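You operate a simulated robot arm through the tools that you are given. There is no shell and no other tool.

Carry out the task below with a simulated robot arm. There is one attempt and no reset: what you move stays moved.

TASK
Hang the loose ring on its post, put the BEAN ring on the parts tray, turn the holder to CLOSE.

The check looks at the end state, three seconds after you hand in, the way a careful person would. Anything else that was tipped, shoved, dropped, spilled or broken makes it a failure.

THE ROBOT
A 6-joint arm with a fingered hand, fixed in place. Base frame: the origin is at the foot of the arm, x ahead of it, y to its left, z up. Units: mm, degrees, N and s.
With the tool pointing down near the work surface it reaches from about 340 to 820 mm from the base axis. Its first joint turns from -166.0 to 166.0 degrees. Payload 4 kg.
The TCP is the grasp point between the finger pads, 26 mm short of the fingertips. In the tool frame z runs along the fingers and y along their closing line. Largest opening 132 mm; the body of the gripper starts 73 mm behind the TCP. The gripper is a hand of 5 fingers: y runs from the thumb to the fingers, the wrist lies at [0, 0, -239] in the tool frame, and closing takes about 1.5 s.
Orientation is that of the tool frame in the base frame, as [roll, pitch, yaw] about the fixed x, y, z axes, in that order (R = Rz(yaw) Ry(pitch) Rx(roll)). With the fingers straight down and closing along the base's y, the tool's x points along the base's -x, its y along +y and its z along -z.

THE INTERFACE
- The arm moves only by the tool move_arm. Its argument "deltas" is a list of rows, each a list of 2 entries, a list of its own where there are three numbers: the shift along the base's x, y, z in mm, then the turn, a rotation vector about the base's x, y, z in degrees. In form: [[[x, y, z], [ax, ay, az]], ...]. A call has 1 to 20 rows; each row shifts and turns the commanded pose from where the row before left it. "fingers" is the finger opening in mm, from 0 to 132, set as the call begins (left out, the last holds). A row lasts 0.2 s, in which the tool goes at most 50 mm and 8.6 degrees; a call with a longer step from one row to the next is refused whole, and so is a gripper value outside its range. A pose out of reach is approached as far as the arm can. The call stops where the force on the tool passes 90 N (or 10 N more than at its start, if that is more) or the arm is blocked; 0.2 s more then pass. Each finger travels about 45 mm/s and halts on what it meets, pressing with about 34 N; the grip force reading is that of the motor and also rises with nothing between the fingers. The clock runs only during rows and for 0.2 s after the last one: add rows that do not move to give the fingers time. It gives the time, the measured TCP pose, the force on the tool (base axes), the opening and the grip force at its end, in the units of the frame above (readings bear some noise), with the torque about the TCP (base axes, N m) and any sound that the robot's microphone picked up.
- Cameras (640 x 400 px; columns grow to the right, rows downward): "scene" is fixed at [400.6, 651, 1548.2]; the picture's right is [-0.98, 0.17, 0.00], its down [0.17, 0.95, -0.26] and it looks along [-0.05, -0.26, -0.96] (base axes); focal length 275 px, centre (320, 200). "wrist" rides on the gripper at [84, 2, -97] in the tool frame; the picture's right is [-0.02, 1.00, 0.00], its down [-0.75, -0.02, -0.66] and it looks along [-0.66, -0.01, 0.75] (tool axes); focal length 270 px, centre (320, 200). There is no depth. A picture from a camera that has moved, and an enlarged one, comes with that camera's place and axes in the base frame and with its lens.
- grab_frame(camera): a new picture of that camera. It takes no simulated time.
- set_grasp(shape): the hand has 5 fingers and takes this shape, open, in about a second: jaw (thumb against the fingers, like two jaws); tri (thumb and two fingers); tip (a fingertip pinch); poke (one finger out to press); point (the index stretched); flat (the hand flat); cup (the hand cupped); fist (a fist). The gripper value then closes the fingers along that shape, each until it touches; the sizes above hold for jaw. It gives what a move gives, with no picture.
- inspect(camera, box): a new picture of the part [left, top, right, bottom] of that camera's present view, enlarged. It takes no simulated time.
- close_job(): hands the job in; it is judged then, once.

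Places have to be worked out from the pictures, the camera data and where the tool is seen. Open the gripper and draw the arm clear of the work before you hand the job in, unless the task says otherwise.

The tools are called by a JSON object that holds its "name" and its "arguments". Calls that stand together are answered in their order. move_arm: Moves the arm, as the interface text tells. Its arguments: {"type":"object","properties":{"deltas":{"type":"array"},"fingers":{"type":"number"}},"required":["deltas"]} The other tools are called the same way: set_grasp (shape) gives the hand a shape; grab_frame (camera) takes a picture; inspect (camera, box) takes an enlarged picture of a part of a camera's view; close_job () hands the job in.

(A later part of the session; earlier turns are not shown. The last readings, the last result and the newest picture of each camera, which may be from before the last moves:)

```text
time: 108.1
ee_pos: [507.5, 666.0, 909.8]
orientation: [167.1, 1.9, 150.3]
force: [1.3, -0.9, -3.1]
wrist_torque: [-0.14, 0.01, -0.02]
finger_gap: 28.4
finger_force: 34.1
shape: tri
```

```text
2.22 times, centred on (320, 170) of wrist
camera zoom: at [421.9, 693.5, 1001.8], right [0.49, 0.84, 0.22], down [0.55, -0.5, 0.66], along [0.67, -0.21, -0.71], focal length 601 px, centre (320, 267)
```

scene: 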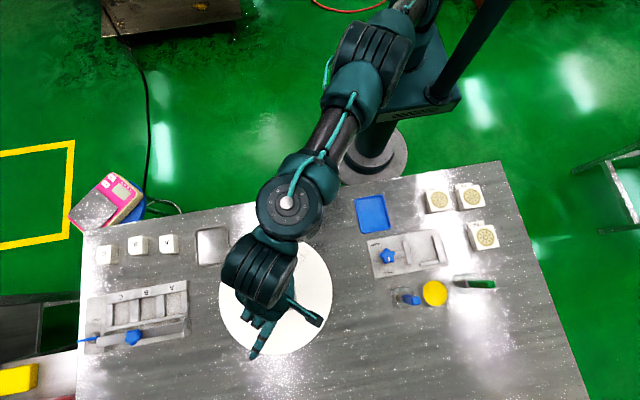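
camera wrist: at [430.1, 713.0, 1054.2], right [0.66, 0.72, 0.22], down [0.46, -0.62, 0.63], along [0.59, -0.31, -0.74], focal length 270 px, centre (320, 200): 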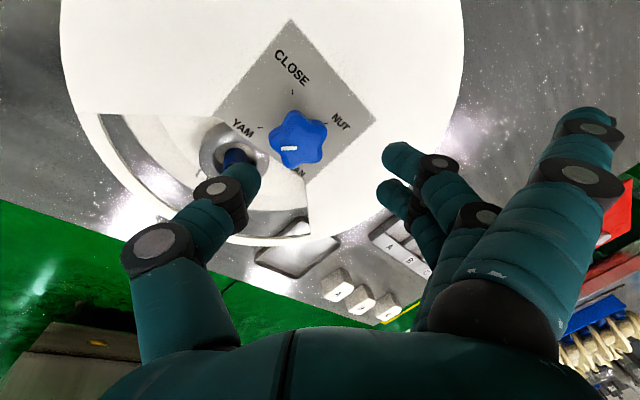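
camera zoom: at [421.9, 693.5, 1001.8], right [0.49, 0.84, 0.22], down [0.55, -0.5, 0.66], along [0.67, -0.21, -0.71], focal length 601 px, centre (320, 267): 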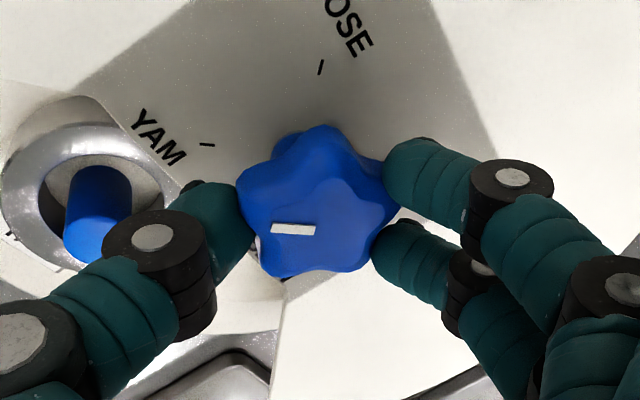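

Good grip. I turn +40° about the tool axis and check.

{"name": "move_arm", "arguments": {"deltas": [[[0, 0, 0], [-0.555, -0.712, 3.897]], [[0, 0, 0], [-0.555, -0.712, 3.897]], [[0, 0, 0], [-0.555, -0.712, 3.897]], [[0, 0, 0], [-0.555, -0.712, 3.897]], [[0, 0, 0], [-0.555, -0.712, 3.897]], [[0, 0, 0], [-0.555, -0.712, 3.897]], [[0, 0, 0], [-0.555, -0.712, 3.897]], [[0, 0, 0], [-0.555, -0.712, 3.897]], [[0, 0, 0], [-0.555, -0.712, 3.897]], [[0, 0, 0], [-0.555, -0.712, 3.897]], [[0, 0, 0], [0, 0, 0]]]}}

{"name": "grab_frame", "arguments": {"camera": "wrist"}}

```text
time: 110.5
ee_pos: [512.8, 666.4, 911.2]
orientation: [171.0, 10.2, -170.7]
force: [59.2, 13.3, -2.0]
wrist_torque: [0.24, -0.63, -1.5]
finger_gap: 25.3
finger_force: 33.7
shape: tri
```

```text
taken
camera wrist: at [416.7, 637.2, 990.8], right [-0.17, 0.97, 0.16], down [0.64, -0.01, 0.77], along [0.75, 0.23, -0.62], focal length 270 px, centre (320, 200)
```

wrist: 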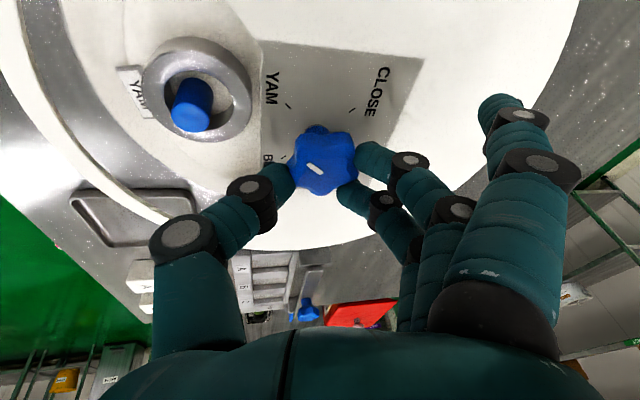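

The side force rose to 59 N and the gap changed – something resists. I stop and inspect whether the turntable moved or the grip slipped.

{"name": "inspect", "arguments": {"camera": "wrist", "box": [120, 20, 440, 240]}}

{"name": "inspect", "arguments": {"camera": "scene", "box": [200, 210, 350, 320]}}

```text
1.82 times, centred on (280, 130) of wrist
camera zoom: at [416.7, 637.2, 990.8], right [-0.17, 0.97, 0.16], down [0.64, -0.01, 0.77], along [0.75, 0.23, -0.62], focal length 491 px, centre (393, 327)
```

zoom: 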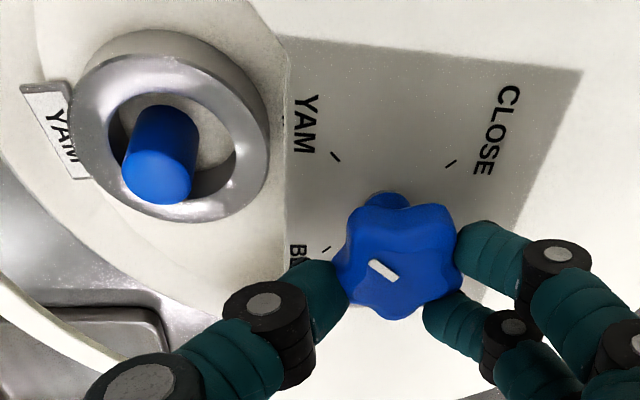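

```text
3.64 times, centred on (275, 265) of scene
camera zoom: at [400.6, 651.0, 1548.2], right [-0.98, 0.17, 0.0], down [0.17, 0.95, -0.26], along [-0.05, -0.26, -0.96], focal length 1002 px, centre (484, -36)
```

zoom: 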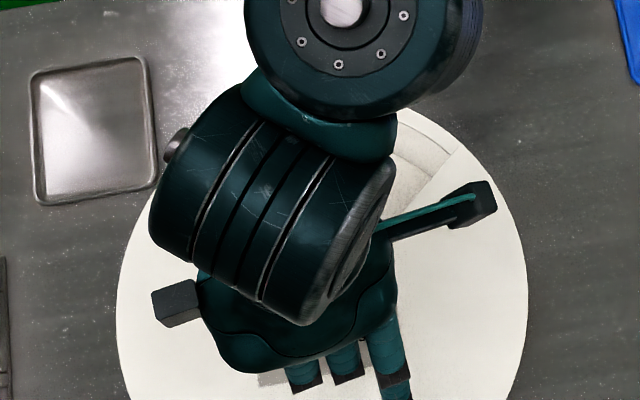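

The knob turned only ~8° and then jammed (−1.5 N·m), while the ring's tag has swung – probably the tag is catching on something. I release the knob and lift to look.

{"name": "move_arm", "arguments": {"deltas": [[[0, 0, 0], [0, 0, 0]], [[0, 0, 0], [0, 0, 0]], [[0, 0, 0], [0, 0, 0]], [[0, 0, 0], [0, 0, 0]], [[0, 0, 6], [0, 0, 0]], [[0, 0, 10], [0, 0, 0]], [[0, 0, 10], [0, 0, 0]], [[0, 0, 10], [0, 0, 0]], [[0, 0, 0], [0, 0, 0]]], "fingers": 65}}

{"name": "grab_frame", "arguments": {"camera": "wrist"}}

{"name": "inspect", "arguments": {"camera": "wrist", "box": [100, 0, 420, 200]}}

```text
time: 112.5
ee_pos: [505.8, 665.5, 944.9]
orientation: [171.4, 9.8, -170.2]
force: [1.1, -0.2, -0.5]
wrist_torque: [0.01, -0.01, -0.02]
finger_gap: 63.9
finger_force: 0.1
shape: tri
```

```text
taken
camera wrist: at [409.3, 636.9, 1026.1], right [-0.17, 0.97, 0.15], down [0.64, 0.0, 0.77], along [0.75, 0.23, -0.62], focal length 270 px, centre (320, 200)
```

wrist: 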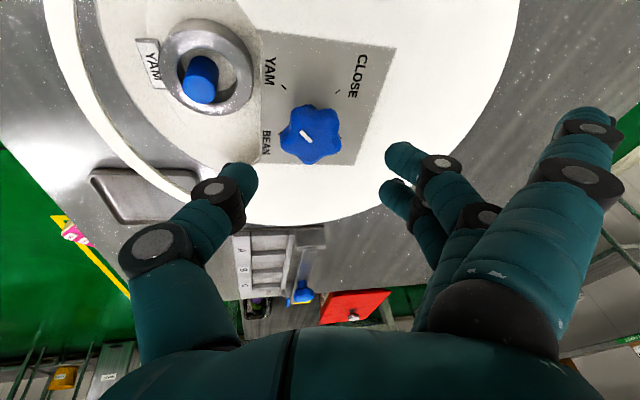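

```text
2.00 times, centred on (260, 100) of wrist
camera zoom: at [409.3, 636.9, 1026.1], right [-0.17, 0.97, 0.15], down [0.64, 0.0, 0.77], along [0.75, 0.23, -0.62], focal length 541 px, centre (440, 400)
```

zoom: 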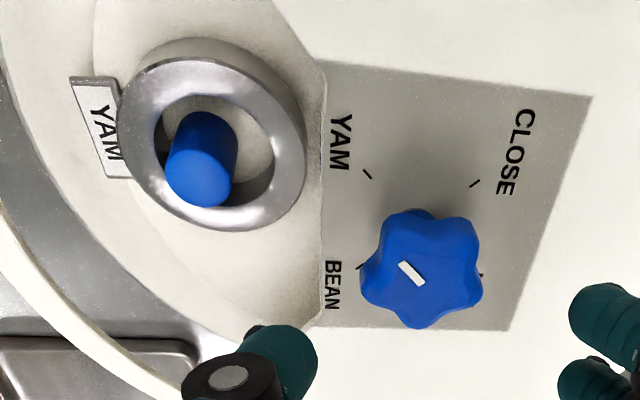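

After release the marker is back at YAM: the knob is blocked in this direction right from YAM, most likely an end stop between YAM and BEAN. So BEAN must be reached the other way round (clockwise via CLOSE and NUT). I spin the hand to the best starting angle for a clockwise turn and re-centre.

{"name": "move_arm", "arguments": {"deltas": [[[2, 1.7, 0], [-0.77, -0.97, 5.36]], [[0, 0, 0], [-0.77, -0.97, 5.36]], [[0, 0, 0], [-0.77, -0.97, 5.36]], [[0, 0, 0], [-0.77, -0.97, 5.36]], [[0, 0, 0], [-0.77, -0.97, 5.36]], [[0, 0, 0], [-0.77, -0.97, 5.36]], [[0, 0, -8], [0, 0, 0]], [[0, 0, -8], [0, 0, 0]], [[0, 0, 0], [0, 0, 0]]]}}

{"name": "inspect", "arguments": {"camera": "wrist", "box": [200, 80, 440, 260]}}

{"name": "grab_frame", "arguments": {"camera": "wrist"}}

```text
time: 114.5
ee_pos: [509.4, 668.5, 929.3]
orientation: [178.2, 13.0, -136.5]
force: [-0.4, 0.8, -0.1]
wrist_torque: [-0.03, 0.01, -0.02]
finger_gap: 64.0
finger_force: 0.1
shape: tri
```

```text
2.22 times, centred on (320, 170) of wrist
camera zoom: at [434.8, 597.1, 1005.5], right [-0.68, 0.74, 0.04], down [0.45, 0.38, 0.81], along [0.58, 0.56, -0.59], focal length 601 px, centre (320, 267)
```

zoom: 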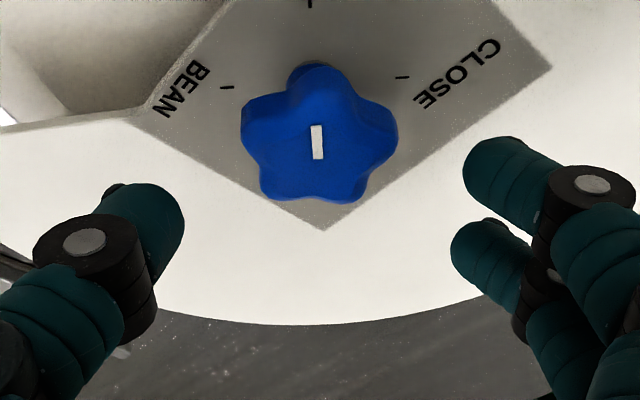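

```text
taken
camera wrist: at [434.8, 597.1, 1005.5], right [-0.68, 0.74, 0.04], down [0.45, 0.38, 0.81], along [0.58, 0.56, -0.59], focal length 270 px, centre (320, 200)
```

wrist: 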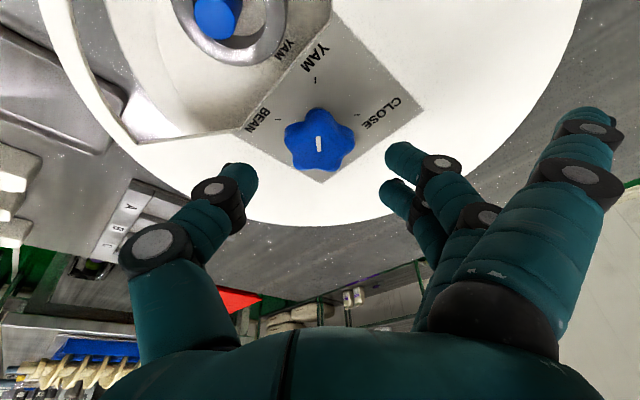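

Knob is at YAM and centred. I descend, grip and test a small clockwise turn.

{"name": "move_arm", "arguments": {"deltas": [[[0, 0, -7], [0, 0, 0]], [[0, 0, -7], [0, 0, 0]], [[0, 0, -6], [0, 0, 0]], [[0, 0, 0], [0, 0, 0]]]}}

{"name": "move_arm", "arguments": {"deltas": [[[0, 0, 0], [0, 0, 0]], [[0, 0, 0], [0, 0, 0]], [[0, 0, 0], [0, 0, 0]], [[0, 0, 0], [0, 0, 0]], [[0, 0, 0], [0, 0, 0]], [[0, 0, 0], [0, 0, 0]]], "fingers": 20}}

{"name": "inspect", "arguments": {"camera": "wrist", "box": [200, 80, 440, 260]}}

```text
time: 115.5
ee_pos: [509.9, 668.1, 909.7]
orientation: [178.2, 12.9, -136.8]
force: [0.6, -0.9, 0.8]
wrist_torque: [0.0, 0.01, 0.01]
finger_gap: 63.8
finger_force: 0.1
shape: tri
```

```text
time: 116.9
ee_pos: [509.9, 668.5, 909.6]
orientation: [178.2, 12.8, -136.7]
force: [3.1, 4.2, -2.6]
wrist_torque: [0.04, 0.01, -0.01]
finger_gap: 27.0
finger_force: 33.9
shape: tri
```

```text
2.22 times, centred on (320, 170) of wrist
camera zoom: at [435.5, 596.9, 985.7], right [-0.68, 0.74, 0.04], down [0.45, 0.38, 0.81], along [0.58, 0.56, -0.59], focal length 601 px, centre (320, 267)
```

zoom: 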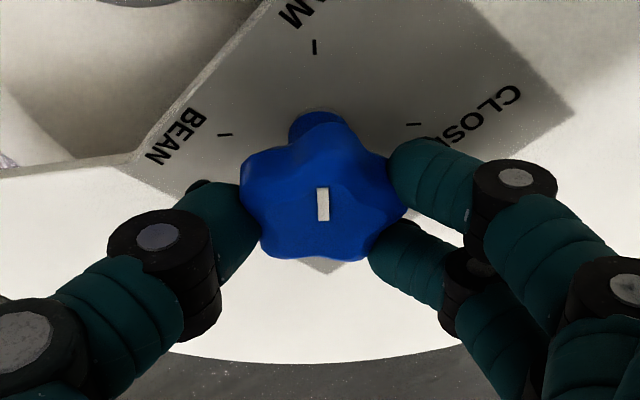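

Gripped. I turn clockwise 16° and check force.

{"name": "move_arm", "arguments": {"deltas": [[[0, 0, 0], [0.556, 0.704, -3.897]], [[0, 0, 0], [0.556, 0.704, -3.897]], [[0, 0, 0], [0.556, 0.704, -3.897]], [[0, 0, 0], [0.556, 0.704, -3.897]], [[0, 0, 0], [0, 0, 0]]]}}

{"name": "grab_frame", "arguments": {"camera": "wrist"}}

```text
time: 118.1
ee_pos: [510.2, 667.2, 910.6]
orientation: [174.6, 11.9, -153.2]
force: [11.5, -6.8, -0.3]
wrist_torque: [-0.48, -0.4, 0.0]
finger_gap: 26.5
finger_force: 34.1
shape: tri
```

```text
taken
camera wrist: at [421.9, 616.1, 987.3], right [-0.45, 0.89, 0.1], down [0.57, 0.2, 0.8], along [0.69, 0.41, -0.6], focal length 270 px, centre (320, 200)
```

wrist: 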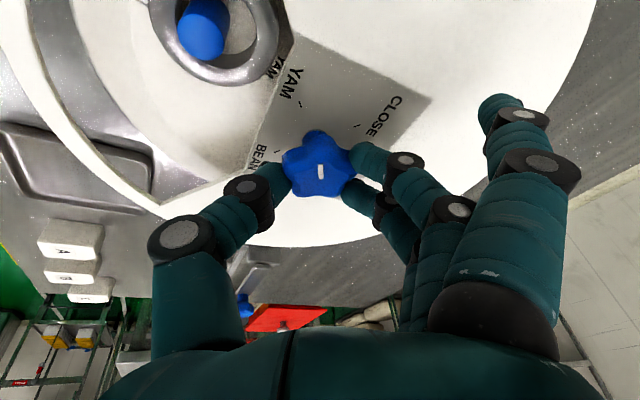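

Clockwise turns freely. I continue 36° more.

{"name": "move_arm", "arguments": {"deltas": [[[0.5, -0.3, 0], [0.556, 0.704, -3.897]], [[0.5, -0.3, 0], [0.556, 0.704, -3.897]], [[0, 0, 0], [0.556, 0.704, -3.897]], [[0, 0, 0], [0.556, 0.704, -3.897]], [[0, 0, 0], [0.556, 0.704, -3.897]], [[0, 0, 0], [0.556, 0.704, -3.897]], [[0, 0, 0], [0.556, 0.704, -3.897]], [[0, 0, 0], [0.556, 0.704, -3.897]], [[0, 0, 0], [0.556, 0.704, -3.897]], [[0, 0, 0], [0, 0, 0]]]}}

{"name": "grab_frame", "arguments": {"camera": "wrist"}}

```text
time: 120.3
ee_pos: [511.1, 667.5, 910.4]
orientation: [168.7, 6.6, 170.9]
force: [7.3, -21.5, 2.6]
wrist_torque: [-1.18, -0.12, 0.01]
finger_gap: 27.7
finger_force: 33.7
shape: tri
```

```text
taken
camera wrist: at [414.0, 666.4, 995.8], right [0.16, 0.97, 0.2], down [0.64, -0.25, 0.72], along [0.75, 0.01, -0.66], focal length 270 px, centre (320, 200)
```

wrist: 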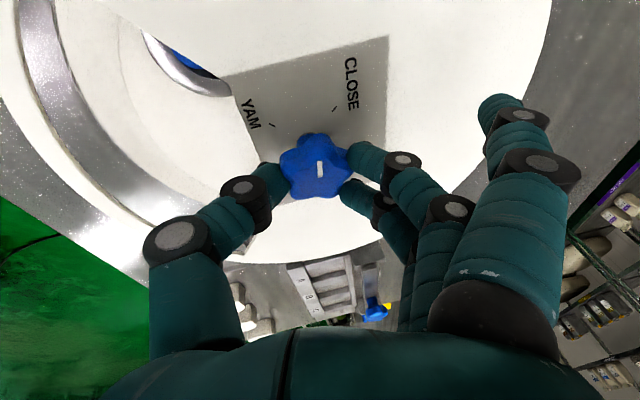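

Turning well. I ease the side load and continue the remaining ~38° toward CLOSE.

{"name": "move_arm", "arguments": {"deltas": [[[0, -1, 0], [0.556, 0.704, -3.897]], [[0, -1, 0], [0.556, 0.704, -3.897]], [[0, -0.4, 0], [0.556, 0.704, -3.897]], [[0, -0.4, 0], [0.556, 0.704, -3.897]], [[0, -0.4, 0], [0.556, 0.704, -3.897]], [[0, -0.3, 0], [0.556, 0.704, -3.897]], [[0, -0.3, 0], [0.556, 0.704, -3.897]], [[0, 0, 0], [0.556, 0.704, -3.897]], [[0, 0, 0], [0.556, 0.704, -3.897]], [[0, 0, 0], [0, 0, 0]]]}}

{"name": "grab_frame", "arguments": {"camera": "wrist"}}

{"name": "inspect", "arguments": {"camera": "wrist", "box": [200, 80, 440, 260]}}

```text
time: 122.5
ee_pos: [510.1, 665.2, 909.7]
orientation: [167.1, -1.2, 135.7]
force: [-15.9, -3.1, -2.8]
wrist_torque: [-0.64, 0.46, 0.05]
finger_gap: 27.4
finger_force: 33.7
shape: tri
```

```text
taken
camera wrist: at [437.0, 708.7, 1007.5], right [0.7, 0.68, 0.22], down [0.44, -0.65, 0.62], along [0.57, -0.34, -0.75], focal length 270 px, centre (320, 200)
```

wrist: 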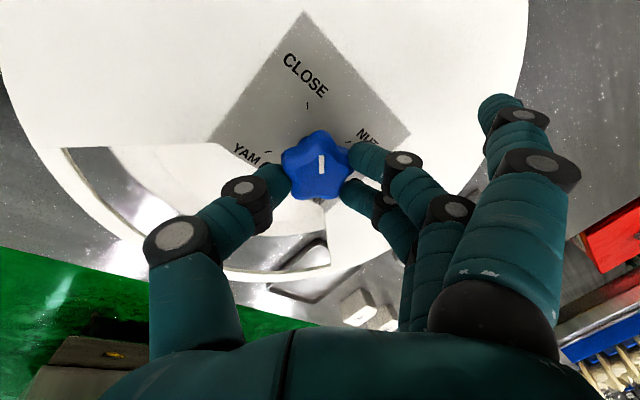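

```text
2.22 times, centred on (320, 170) of wrist
camera zoom: at [437.0, 708.7, 1007.5], right [0.7, 0.68, 0.22], down [0.44, -0.65, 0.62], along [0.57, -0.34, -0.75], focal length 601 px, centre (320, 267)
```

zoom: 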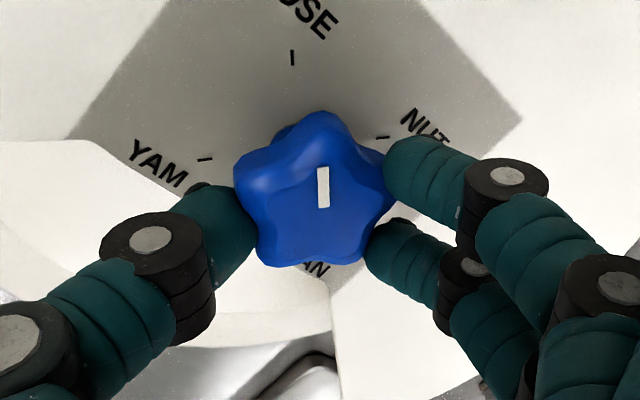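

The knob is back at about CLOSE (88° turned). The roll joint still has range, so I keep the grip and continue clockwise toward NUT.

{"name": "move_arm", "arguments": {"deltas": [[[-1, 0, 0], [0.556, 0.704, -3.897]], [[-0.3, 0, 0], [0.556, 0.704, -3.897]], [[-0.2, 0, 0], [0.556, 0.704, -3.897]], [[-0.2, 0, 0], [0.556, 0.704, -3.897]], [[-0.2, 0, 0], [0.556, 0.704, -3.897]], [[-0.2, 0, 0], [0.556, 0.704, -3.897]], [[-0.2, 0, 0], [0.556, 0.704, -3.897]], [[-0.2, 0, 0], [0.556, 0.704, -3.897]], [[-0.2, 0, 0], [0.556, 0.704, -3.897]], [[-0.2, 0, 0], [0.556, 0.704, -3.897]], [[0, 0, 0], [0, 0, 0]]]}}

{"name": "grab_frame", "arguments": {"camera": "wrist"}}

```text
time: 124.9
ee_pos: [508.3, 664.9, 910.1]
orientation: [170.8, -9.2, 96.1]
force: [-0.5, -7.9, 3.0]
wrist_torque: [-0.48, 0.05, 0.0]
finger_gap: 27.5
finger_force: 33.6
shape: tri
```

```text
taken
camera wrist: at [486.8, 731.1, 1018.6], right [0.99, 0.06, 0.15], down [-0.03, -0.85, 0.52], along [0.16, -0.52, -0.84], focal length 270 px, centre (320, 200)
```

wrist: 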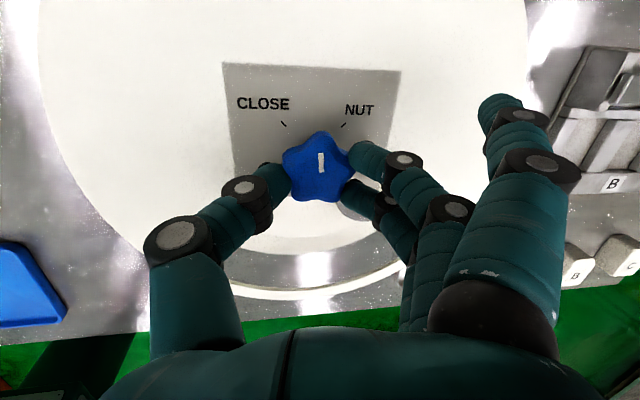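

Forces are low. I continue another 48° toward NUT.

{"name": "move_arm", "arguments": {"deltas": [[[-0.2, -0.3, 0], [0.556, 0.704, -3.897]], [[-0.2, -0.3, 0], [0.556, 0.704, -3.897]], [[-0.2, 0, 0], [0.556, 0.704, -3.897]], [[-0.2, 0, 0], [0.556, 0.704, -3.897]], [[-0.2, 0, 0], [0.556, 0.704, -3.897]], [[-0.2, 0, 0], [0.556, 0.704, -3.897]], [[-0.1, 0, 0], [0.556, 0.704, -3.897]], [[-0.1, 0, 0], [0.556, 0.704, -3.897]], [[0, 0, 0], [0.556, 0.704, -3.897]], [[0, 0, 0], [0.556, 0.704, -3.897]], [[0, 0, 0], [0.556, 0.704, -3.897]], [[0, 0, 0], [0.556, 0.704, -3.897]], [[0, 0, 0], [0, 0, 0]]]}}

{"name": "grab_frame", "arguments": {"camera": "wrist"}}

{"name": "grab_frame", "arguments": {"camera": "scene"}}

```text
time: 127.7
ee_pos: [506.3, 663.6, 909.3]
orientation: [-179.1, -12.6, 47.4]
force: [-4.6, -6.5, 2.5]
wrist_torque: [-0.64, -0.06, -0.01]
finger_gap: 27.4
finger_force: 33.9
shape: tri
```

```text
taken
camera wrist: at [549.8, 707.3, 1023.6], right [0.72, -0.69, -0.02], down [-0.6, -0.64, 0.48], along [-0.34, -0.33, -0.88], focal length 270 px, centre (320, 200)
```

wrist: 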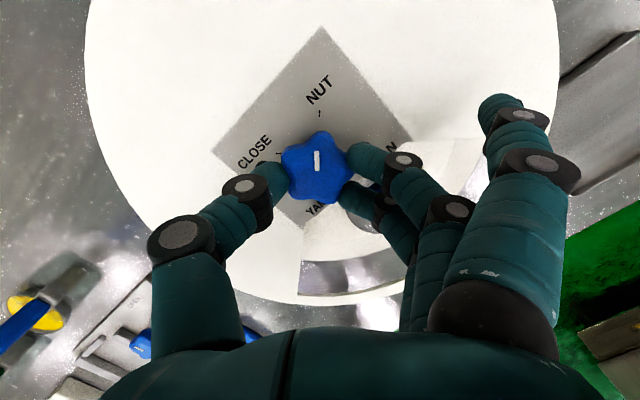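

```text
taken
```

scene: 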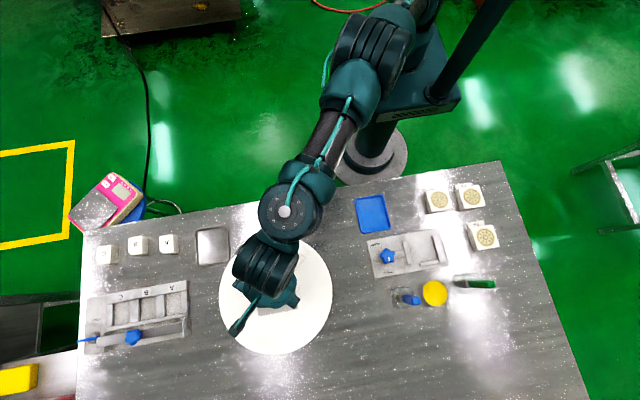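

NUT reached; the hand can still roll further. I keep going clockwise another 40° toward BEAN.

{"name": "move_arm", "arguments": {"deltas": [[[-0.3, -0.4, 0], [0.556, 0.704, -3.897]], [[-0.1, -0.2, 0], [0.556, 0.704, -3.897]], [[0, 0, 0], [0.556, 0.704, -3.897]], [[0, 0, 0], [0.556, 0.704, -3.897]], [[0, 0.1, 0], [0.556, 0.704, -3.897]], [[0, 0.1, 0], [0.556, 0.704, -3.897]], [[0, 0.1, 0], [0.556, 0.704, -3.897]], [[0, 0.1, 0], [0.556, 0.704, -3.897]], [[0, 0.1, 0], [0.556, 0.704, -3.897]], [[0, 0.1, 0], [0.556, 0.704, -3.897]], [[0, 0, 0], [0, 0, 0]]]}}

{"name": "grab_frame", "arguments": {"camera": "wrist"}}

```text
time: 130.1
ee_pos: [504.5, 662.0, 909.0]
orientation: [-171.1, -9.2, 6.7]
force: [-15.1, -0.7, 0.5]
wrist_torque: [-0.92, 0.28, 0.08]
finger_gap: 27.1
finger_force: 34.1
shape: tri
```

```text
taken
camera wrist: at [574.5, 655.4, 1017.2], right [0.12, -0.98, -0.16], down [-0.83, -0.19, 0.52], along [-0.54, 0.07, -0.84], focal length 270 px, centre (320, 200)
```

wrist: 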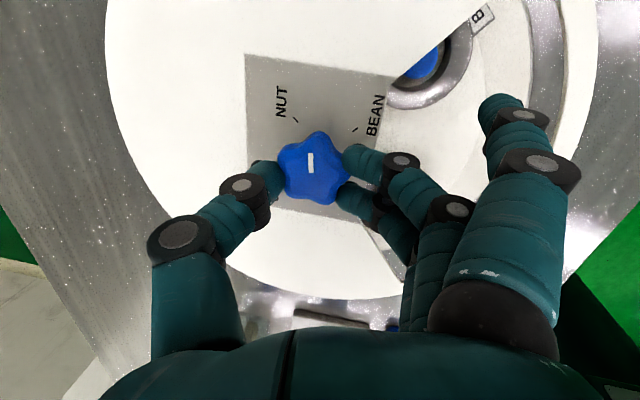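

The BEAN ring (with its tag pointing outward) is entering the window. I continue 36° more, easing the side load.

{"name": "move_arm", "arguments": {"deltas": [[[-0.8, 0, 0], [0.556, 0.704, -3.897]], [[-0.4, 0.2, 0], [0.556, 0.704, -3.897]], [[0, 0.2, 0], [0.556, 0.704, -3.897]], [[0, 0.2, 0], [0.556, 0.704, -3.897]], [[0, 0.2, 0], [0.556, 0.704, -3.897]], [[0, 0.2, 0], [0.556, 0.704, -3.897]], [[0, 0.2, 0], [0.556, 0.704, -3.897]], [[0, 0.2, 0], [0.556, 0.704, -3.897]], [[0, 0.2, 0], [0.556, 0.704, -3.897]], [[0, 0, 0], [0, 0, 0]]]}}

{"name": "grab_frame", "arguments": {"camera": "wrist"}}

```text
time: 132.3
ee_pos: [504.0, 666.1, 910.6]
orientation: [-167.1, -2.1, -28.8]
force: [-23.1, 10.3, -6.2]
wrist_torque: [-0.5, 0.67, 0.15]
finger_gap: 26.6
finger_force: 33.3
shape: tri
```

```text
taken
camera wrist: at [563.7, 607.2, 1008.2], right [-0.48, -0.85, -0.22], down [-0.74, 0.26, 0.62], along [-0.47, 0.46, -0.76], focal length 270 px, centre (320, 200)
```

wrist: 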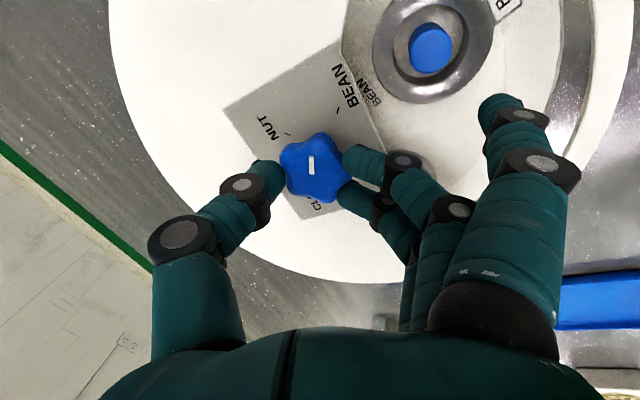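

BEAN ring is in the window; about 18° remain. I try to finish within this grip.

{"name": "move_arm", "arguments": {"deltas": [[[-1.5, 0.8, 0], [0.556, 0.704, -3.897]], [[-0.3, 0.3, 0], [0.556, 0.704, -3.897]], [[0, 0.2, 0], [0.556, 0.704, -3.897]], [[0, 0.2, 0], [0.556, 0.704, -3.897]], [[0, 0, 0], [0.278, 0.352, -1.95]], [[0, 0, 0], [0, 0, 0]]]}}

{"name": "inspect", "arguments": {"camera": "wrist", "box": [200, 60, 440, 240]}}

{"name": "grab_frame", "arguments": {"camera": "wrist"}}

```text
time: 133.7
ee_pos: [529.9, 673.7, 916.7]
orientation: [-167.7, 0.0, -42.9]
force: [22.4, -85.4, -2.6]
wrist_torque: [-2.25, -0.53, 1.7]
finger_gap: 29.7
finger_force: 33.6
shape: tri
out of reach, approached as far as the arm can: row 1, 2, 3, 4
```

```text
2.22 times, centred on (320, 150) of wrist
camera zoom: at [575.6, 600.4, 1011.8], right [-0.68, -0.7, -0.21], down [-0.64, 0.42, 0.64], along [-0.36, 0.57, -0.73], focal length 601 px, centre (320, 311)
```

zoom: 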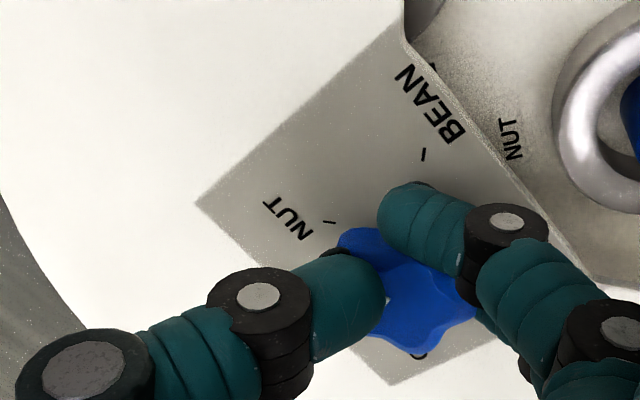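

```text
taken
camera wrist: at [575.6, 600.4, 1011.8], right [-0.68, -0.7, -0.21], down [-0.64, 0.42, 0.64], along [-0.36, 0.57, -0.73], focal length 270 px, centre (320, 200)
```

wrist: 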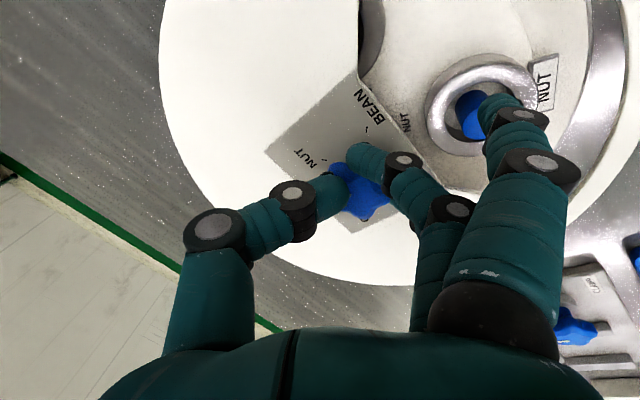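

The roll joint hit its limit and the arm swung, turning the knob partly back. I open the hand at once and lift off.

{"name": "move_arm", "arguments": {"deltas": [[[0, 0, 0], [0, 0, 0]], [[0, 0, 0], [0, 0, 0]], [[0, 0, 0], [0, 0, 0]], [[0, 0, 0], [0, 0, 0]], [[0, 0, 8], [0, 0, 0]], [[0, 0, 10], [0, 0, 0]], [[0, 0, 10], [0, 0, 0]], [[0, 0, 10], [0, 0, 0]], [[0, 0, 0], [0, 0, 0]]], "fingers": 70}}

{"name": "grab_frame", "arguments": {"camera": "wrist"}}

{"name": "grab_frame", "arguments": {"camera": "scene"}}

```text
time: 135.7
ee_pos: [517.6, 675.6, 952.4]
orientation: [-167.3, -0.2, -42.1]
force: [0.4, -0.9, -0.2]
wrist_torque: [-0.01, -0.03, -0.01]
finger_gap: 69.9
finger_force: 0.1
shape: tri
out of reach, approached as far as the arm can: row 7
```

```text
taken
camera wrist: at [564.6, 603.7, 1048.4], right [-0.67, -0.71, -0.22], down [-0.65, 0.41, 0.64], along [-0.37, 0.57, -0.73], focal length 270 px, centre (320, 200)
```

wrist: 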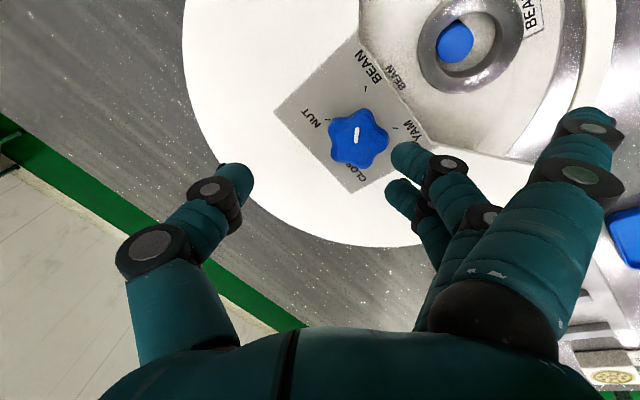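

```text
taken
```

scene: 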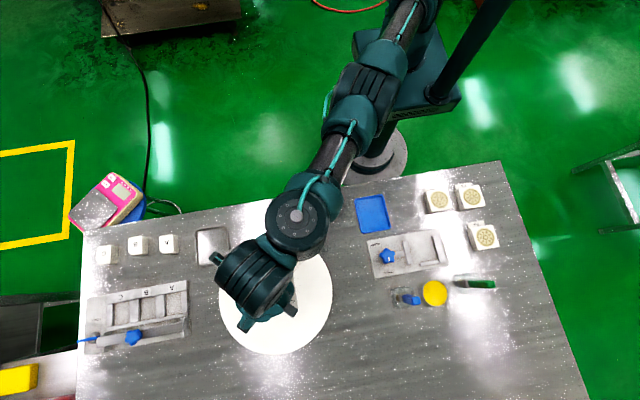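

After release the window shows the BEAN ring and the marker seems to point to BEAN. I zoom to confirm.

{"name": "inspect", "arguments": {"camera": "wrist", "box": [270, 30, 470, 200]}}

{"name": "inspect", "arguments": {"camera": "wrist", "box": [350, 0, 600, 160]}}

```text
2.35 times, centred on (370, 115) of wrist
camera zoom: at [564.6, 603.7, 1048.4], right [-0.67, -0.71, -0.22], down [-0.65, 0.41, 0.64], along [-0.37, 0.57, -0.73], focal length 636 px, centre (202, 400)
```

zoom: 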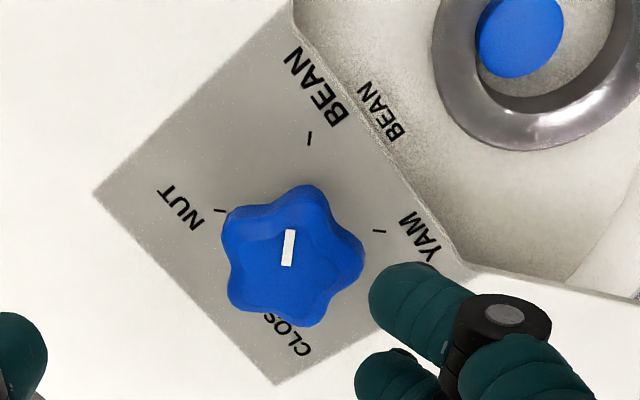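

```text
2.50 times, centred on (475, 80) of wrist
camera zoom: at [564.6, 603.7, 1048.4], right [-0.67, -0.71, -0.22], down [-0.65, 0.41, 0.64], along [-0.37, 0.57, -0.73], focal length 676 px, centre (-68, 500)
```

zoom: 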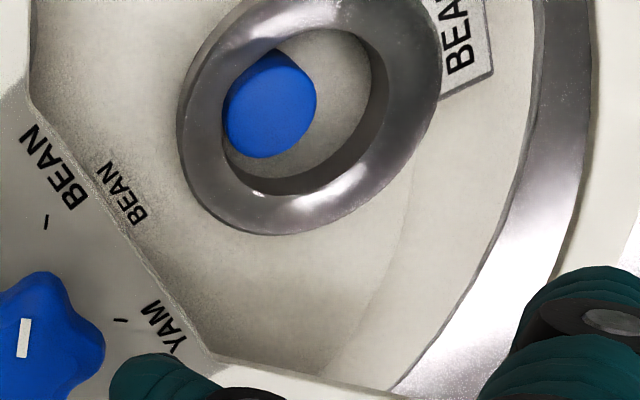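

BEAN is selected and its ring (tag pointing toward the robot) is in the window. I unwind the roll by +104° in place, well above the knob.

{"name": "move_arm", "arguments": {"deltas": [[[0, 0, 3], [-1.2, -1.29, 7.8]], [[0, 0, 0], [-1.2, -1.29, 7.8]], [[0, 0, 0], [-1.2, -1.29, 7.8]], [[0, 0, 0], [-1.2, -1.29, 7.8]], [[0, 0, 0], [-1.2, -1.29, 7.8]], [[0, 0, 0], [-1.2, -1.29, 7.8]], [[0, 0, 0], [-1.2, -1.29, 7.8]], [[0, 0, 0], [-1.2, -1.29, 7.8]], [[0, 0, 0], [-1.2, -1.29, 7.8]], [[0, 0, 0], [-1.2, -1.29, 7.8]], [[0, 0, 0], [-1.2, -1.29, 7.8]], [[0, 0, 0], [-1.2, -1.29, 7.8]], [[0, 0, 0], [-1.2, -1.29, 7.8]], [[0, 0, 0], [0, 0, 0]]]}}

{"name": "grab_frame", "arguments": {"camera": "scene"}}

{"name": "grab_frame", "arguments": {"camera": "wrist"}}

```text
time: 138.7
ee_pos: [514.4, 678.0, 957.3]
orientation: [176.6, -12.2, 62.4]
force: [0.9, -0.5, 0.2]
wrist_torque: [-0.02, -0.01, 0.01]
finger_gap: 70.0
finger_force: 0.0
shape: tri
out of reach, approached as far as the arm can: row 1
```

```text
taken
```

scene: 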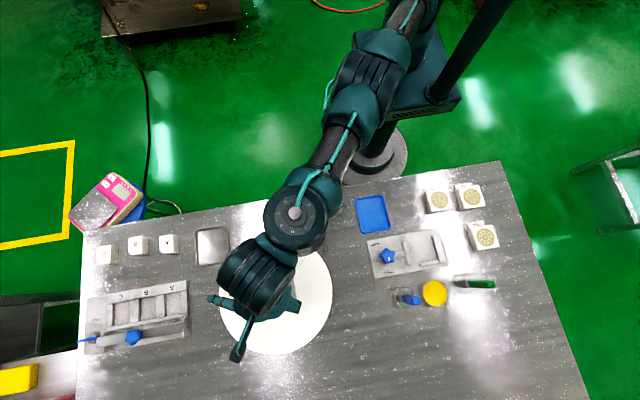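

```text
taken
camera wrist: at [539.6, 734.0, 1070.2], right [0.87, -0.49, 0.06], down [-0.46, -0.75, 0.48], along [-0.2, -0.44, -0.88], focal length 270 px, centre (320, 200)
```

wrist: 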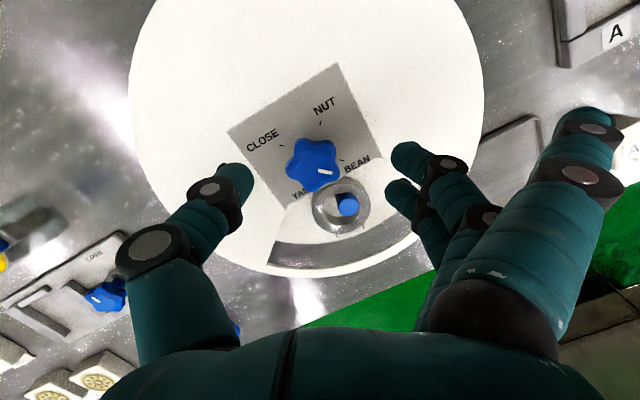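

Clean. I draw the arm inward off the holder to let the scene camera see the BEAN ring and marker.

{"name": "move_arm", "arguments": {"deltas": [[[-6, -10, 0], [0, 0, 0]], [[-8, -13, 0], [0, 0, 0]], [[-8, -13, 0], [0, 0, 0]], [[-8, -13, 0], [0, 0, 0]], [[-8, -13, 0], [0, 0, 0]], [[-8, -13, 0], [0, 0, 0]], [[-8, -13, 0], [0, 0, 0]], [[-8, -13, 0], [0, 0, 0]], [[-8, -13, 0], [0, 0, 0]], [[-8, -13, 0], [0, 0, 0]], [[-8, -13, 0], [0, 0, 0]], [[0, 0, 0], [0, 0, 0]]]}}

{"name": "inspect", "arguments": {"camera": "scene", "box": [215, 230, 335, 320]}}

{"name": "inspect", "arguments": {"camera": "scene", "box": [245, 270, 305, 315]}}

{"name": "grab_frame", "arguments": {"camera": "scene"}}

```text
time: 141.3
ee_pos: [429.1, 537.0, 956.4]
orientation: [176.5, -12.4, 62.1]
force: [-0.9, -0.7, 0.2]
wrist_torque: [0.0, 0.0, 0.03]
finger_gap: 70.1
finger_force: 0.1
shape: tri
```

```text
4.44 times, centred on (275, 275) of scene
camera zoom: at [400.6, 651.0, 1548.2], right [-0.98, 0.17, 0.0], down [0.17, 0.95, -0.26], along [-0.05, -0.26, -0.96], focal length 1224 px, centre (520, -133)
```

zoom: 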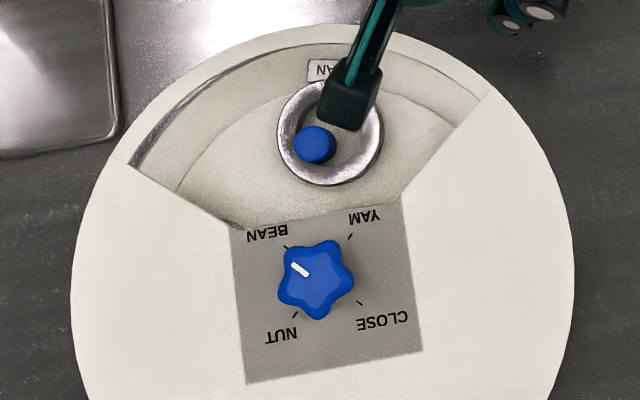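

```text
8.89 times, centred on (275, 292) of scene
camera zoom: at [400.6, 651.0, 1548.2], right [-0.98, 0.17, 0.0], down [0.17, 0.95, -0.26], along [-0.05, -0.26, -0.96], focal length 2448 px, centre (720, -622)
```

zoom: 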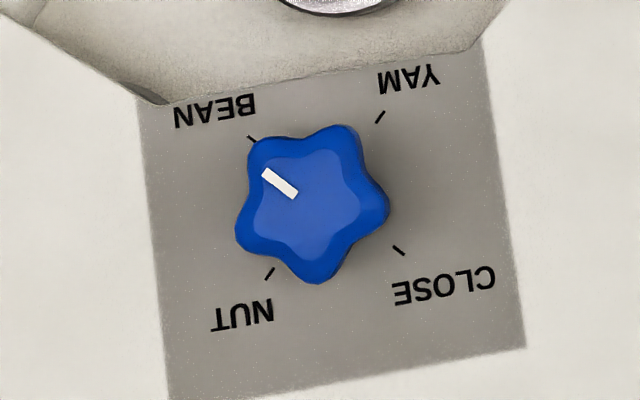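

```text
taken
```

scene: 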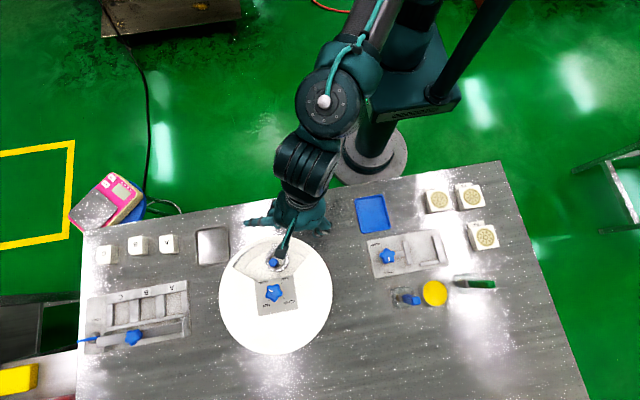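

The knob marker is exactly at BEAN; the BEAN ring sits at about (501.6, 597) with its tag toward the robot. I straighten the tool here (deep inside reach) and set yaw ≈ 90 (fingers toward +x, thumb toward −x), which fits the window better.

{"name": "move_arm", "arguments": {"deltas": [[[0, 0, 0], [-3.1, 2.98, 0]], [[0, 0, 0], [-3.1, 2.98, 0]], [[0, 0, 0], [-3.1, 2.98, 0]], [[0, 0, 0], [0, 0, 7]], [[0, 0, 0], [0, 0, 7]], [[0, 0, 0], [0, 0, 7]], [[0, 0, 0], [0, 0, 7]], [[0, 0, 0], [0, 0, 0]]], "fingers": 76}}

{"name": "move_arm", "arguments": {"deltas": [[[8, 6, 0], [0, 0, 0]], [[11, 9, 0], [0, 0, 0]], [[11, 9, -2], [0, 0, 0]], [[11, 9, -4], [0, 0, 0]], [[11, 9, -4], [0, 0, 0]], [[11, 9, -4], [0, 0, 0]], [[9, 9, -4], [0, 0, 0]], [[0, 0, 0], [0, 0, 0]]]}}

{"name": "grab_frame", "arguments": {"camera": "wrist"}}

{"name": "grab_frame", "arguments": {"camera": "scene"}}

```text
time: 143.1
ee_pos: [428.5, 537.0, 956.1]
orientation: [-180.0, 0.0, 89.9]
force: [-0.4, -0.6, 0.2]
wrist_torque: [-0.01, -0.03, -0.02]
finger_gap: 75.3
finger_force: 0.0
shape: tri
```

```text
time: 144.9
ee_pos: [500.1, 596.2, 939.4]
orientation: [-179.9, -0.2, 89.8]
force: [0.2, -0.6, -0.9]
wrist_torque: [0.0, -0.01, -0.01]
finger_gap: 75.3
finger_force: 0.0
shape: tri
```

```text
taken
camera wrist: at [502.3, 682.3, 1036.0], right [1.0, -0.02, 0.0], down [-0.02, -0.75, 0.66], along [-0.02, -0.66, -0.75], focal length 270 px, centre (320, 200)
```

wrist: 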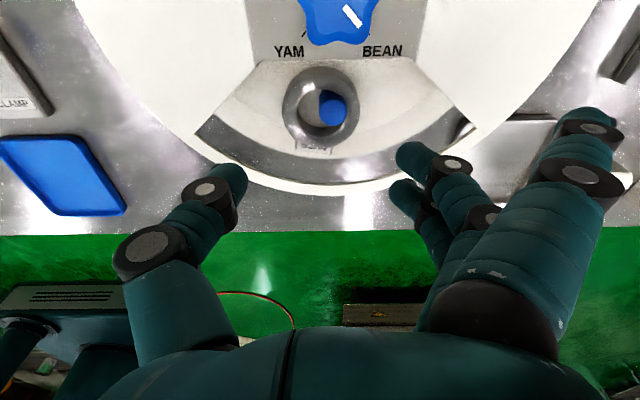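

```text
taken
```

scene: 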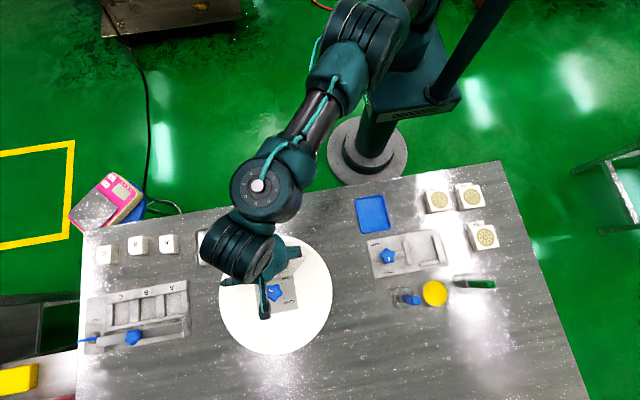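

Clear view of the BEAN ring. I zoom in to fix its position and see the tag.

{"name": "inspect", "arguments": {"camera": "wrist", "box": [240, 40, 410, 190]}}

{"name": "inspect", "arguments": {"camera": "wrist", "box": [190, 20, 490, 220]}}

```text
2.67 times, centred on (325, 115) of wrist
camera zoom: at [502.3, 682.3, 1036.0], right [1.0, -0.02, 0.0], down [-0.02, -0.75, 0.66], along [-0.02, -0.66, -0.75], focal length 721 px, centre (307, 427)
```

zoom: 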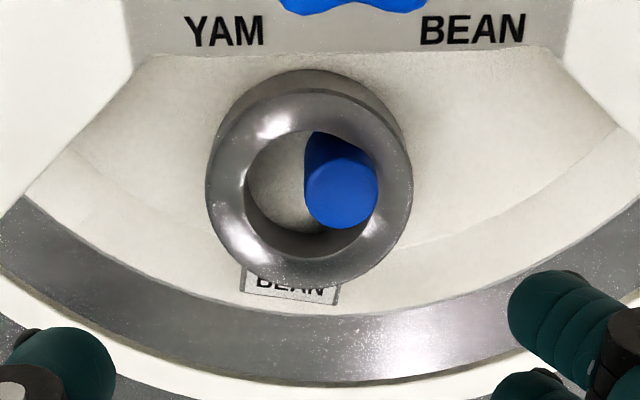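

```text
2.00 times, centred on (340, 120) of wrist
camera zoom: at [502.3, 682.3, 1036.0], right [1.0, -0.02, 0.0], down [-0.02, -0.75, 0.66], along [-0.02, -0.66, -0.75], focal length 541 px, centre (280, 360)
```

zoom: 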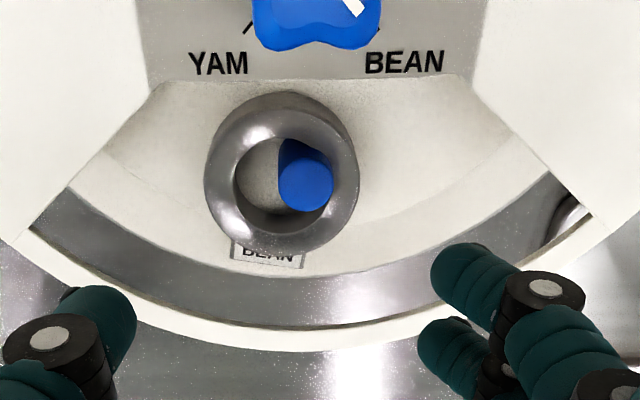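

I turn the hand −6° for more rim clearance and descend to z≈885, then continue in small force-checked steps.

{"name": "move_arm", "arguments": {"deltas": [[[0, 0, -9], [0, 0, -3]], [[0, 0, -9], [0, 0, -3]], [[0, 0, -9], [0, 0, 0]], [[0, 0, -9], [0, 0, 0]], [[0, 0, -9], [0, 0, 0]], [[0, 0, -9], [0, 0, 0]], [[0, 0, 0], [0, 0, 0]]]}}

{"name": "inspect", "arguments": {"camera": "wrist", "box": [190, 60, 640, 300]}}

{"name": "inspect", "arguments": {"camera": "scene", "box": [190, 220, 330, 330]}}

```text
time: 146.5
ee_pos: [502.1, 595.6, 884.9]
orientation: [-179.9, 0.1, 83.9]
force: [0.2, 0.0, 0.5]
wrist_torque: [-0.01, 0.0, -0.03]
finger_gap: 75.3
finger_force: 0.1
shape: tri
```

```text
1.42 times, centred on (415, 180) of wrist
camera zoom: at [512.2, 681.2, 982.1], right [0.99, -0.13, 0.0], down [-0.1, -0.75, 0.66], along [-0.09, -0.65, -0.75], focal length 384 px, centre (185, 228)
```

zoom: 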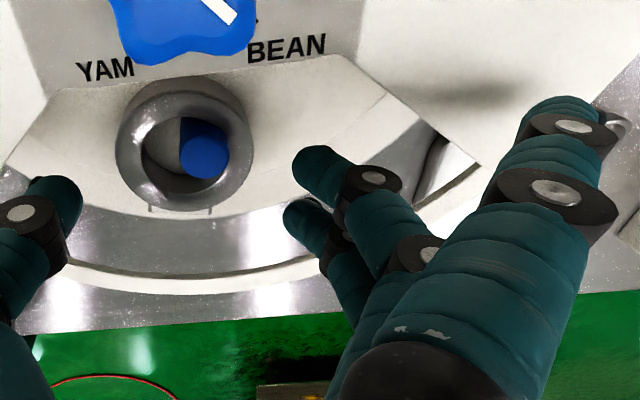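

```text
3.64 times, centred on (260, 275) of scene
camera zoom: at [400.6, 651.0, 1548.2], right [-0.98, 0.17, 0.0], down [0.17, 0.95, -0.26], along [-0.05, -0.26, -0.96], focal length 1002 px, centre (538, -73)
```

zoom: 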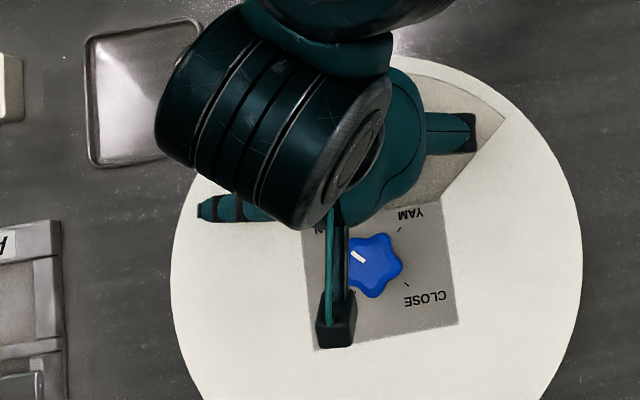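

All clear so far. I continue: 885 → 873 in 3 mm steps.

{"name": "move_arm", "arguments": {"deltas": [[[-1, 0, -3], [0, 0, 0]], [[0, 0, -3], [0, 0, 0]], [[0, 0, -3], [0, 0, 0]], [[0, 0, -3], [0, 0, 0]], [[0, 0, 0], [0, 0, 0]]]}}

{"name": "move_arm", "arguments": {"deltas": [[[0, 0, -3], [0, 0, 0]], [[0, 0, -3], [0, 0, 0]], [[0, 0, 0], [0, 0, 0]]]}}

```text
time: 147.7
ee_pos: [498.7, 594.9, 871.9]
orientation: [-179.9, 0.0, 83.9]
force: [-0.3, -0.1, 0.8]
wrist_torque: [0.03, -0.11, -0.01]
finger_gap: 75.1
finger_force: 0.0
shape: tri
```

```text
time: 148.5
ee_pos: [498.3, 595.7, 867.8]
orientation: [180.0, 0.0, 83.9]
force: [-8.6, -0.7, 11.4]
wrist_torque: [0.27, -1.3, 0.06]
finger_gap: 75.3
finger_force: 0.1
shape: tri
```

The visible idle finger touches the cover at z≈869 (11 N). A 10° tilt raising the finger side will lift it clear while the fingertips still reach the ring. I rise, apply that tilt, re-centre, and descend again in small steps.

{"name": "move_arm", "arguments": {"deltas": [[[0, 0, 7], [0, 0, 0]], [[0, 0, 8], [0, 0, 0]], [[-1, 0, 0], [-0.53, -4.97, 0]], [[-1, 0, 0], [-0.53, -4.97, 0]], [[0, 0, -4], [0, 0, 0]], [[0, 0, -4], [0, 0, 0]], [[0, 0, -4], [0, 0, 0]], [[0, 0, 0], [0, 0, 0]]]}}

{"name": "inspect", "arguments": {"camera": "wrist", "box": [190, 60, 640, 300]}}

```text
time: 150.3
ee_pos: [496.7, 597.1, 868.3]
orientation: [170.1, -0.1, 83.8]
force: [-0.6, 0.0, 0.7]
wrist_torque: [0.03, 0.05, -0.01]
finger_gap: 75.0
finger_force: 0.1
shape: tri
```

```text
1.42 times, centred on (415, 180) of wrist
camera zoom: at [490.7, 683.6, 965.7], right [0.98, -0.13, 0.17], down [-0.21, -0.73, 0.65], along [0.05, -0.67, -0.74], focal length 384 px, centre (185, 228)
```

zoom: 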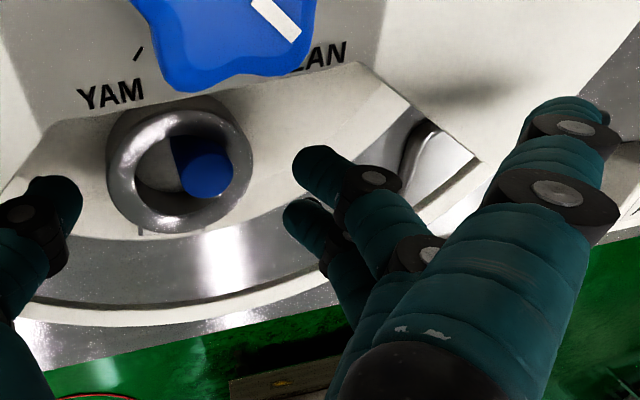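

No contact at z=868 now. I shift (+1, −2) to centre on the ring and keep descending in small steps.

{"name": "move_arm", "arguments": {"deltas": [[[1, -2, -3], [0, 0, 0]], [[0, 0, -3], [0, 0, 0]], [[0, 0, -3], [0, 0, 0]], [[0, 0, 0], [0, 0, 0]]]}}

{"name": "move_arm", "arguments": {"deltas": [[[0, 0, -3], [0, 0, 0]], [[0, 0, -2], [0, 0, 0]], [[0, 0, 0], [0, 0, 0]]]}}

{"name": "inspect", "arguments": {"camera": "wrist", "box": [190, 60, 640, 300]}}

```text
time: 151.3
ee_pos: [498.1, 594.2, 859.8]
orientation: [170.1, 0.0, 83.8]
force: [0.1, 0.0, 0.3]
wrist_torque: [0.04, -0.02, 0.0]
finger_gap: 75.1
finger_force: 0.0
shape: tri
```

```text
time: 152.1
ee_pos: [499.1, 594.8, 855.1]
orientation: [170.2, 0.0, 83.8]
force: [1.5, 0.1, 0.0]
wrist_torque: [0.0, -0.02, -0.02]
finger_gap: 75.0
finger_force: 0.1
shape: tri
```

```text
1.42 times, centred on (415, 180) of wrist
camera zoom: at [491.8, 680.7, 951.8], right [0.98, -0.13, 0.17], down [-0.21, -0.73, 0.65], along [0.05, -0.67, -0.74], focal length 384 px, centre (185, 228)
```

zoom: 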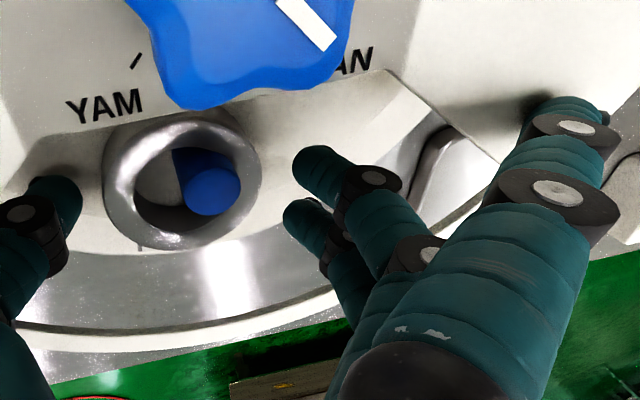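

Still free at z=855. I go on to ≈847.

{"name": "move_arm", "arguments": {"deltas": [[[0, 0, -2], [0, 0, 0]], [[0, 0, -2], [0, 0, 0]], [[0, 0, 0], [0, 0, 0]]]}}

{"name": "move_arm", "arguments": {"deltas": [[[0, 0, -2], [0, 0, 0]], [[0, 0, -2], [0, 0, 0]], [[0, 0, 0], [0, 0, 0]]]}}

{"name": "inspect", "arguments": {"camera": "wrist", "box": [190, 60, 640, 300]}}

```text
time: 152.9
ee_pos: [498.9, 594.4, 853.5]
orientation: [170.0, -0.1, 83.8]
force: [-3.2, -2.2, 21.3]
wrist_torque: [0.07, 0.8, 0.15]
finger_gap: 74.9
finger_force: 0.0
shape: tri
```

```text
time: 153.7
ee_pos: [499.7, 594.5, 851.9]
orientation: [170.0, -0.3, 83.8]
force: [-1.9, -8.3, 54.1]
wrist_torque: [0.12, 2.64, 0.67]
finger_gap: 73.1
finger_force: 0.0
shape: tri
```

```text
1.42 times, centred on (415, 180) of wrist
camera zoom: at [492.8, 680.2, 949.0], right [0.98, -0.13, 0.18], down [-0.21, -0.74, 0.64], along [0.05, -0.66, -0.75], focal length 384 px, centre (185, 228)
```

zoom: 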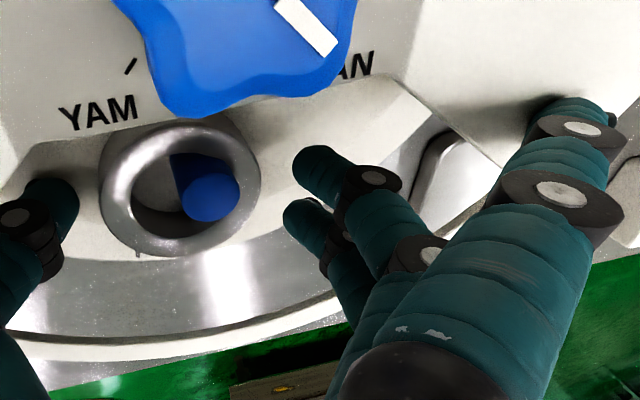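

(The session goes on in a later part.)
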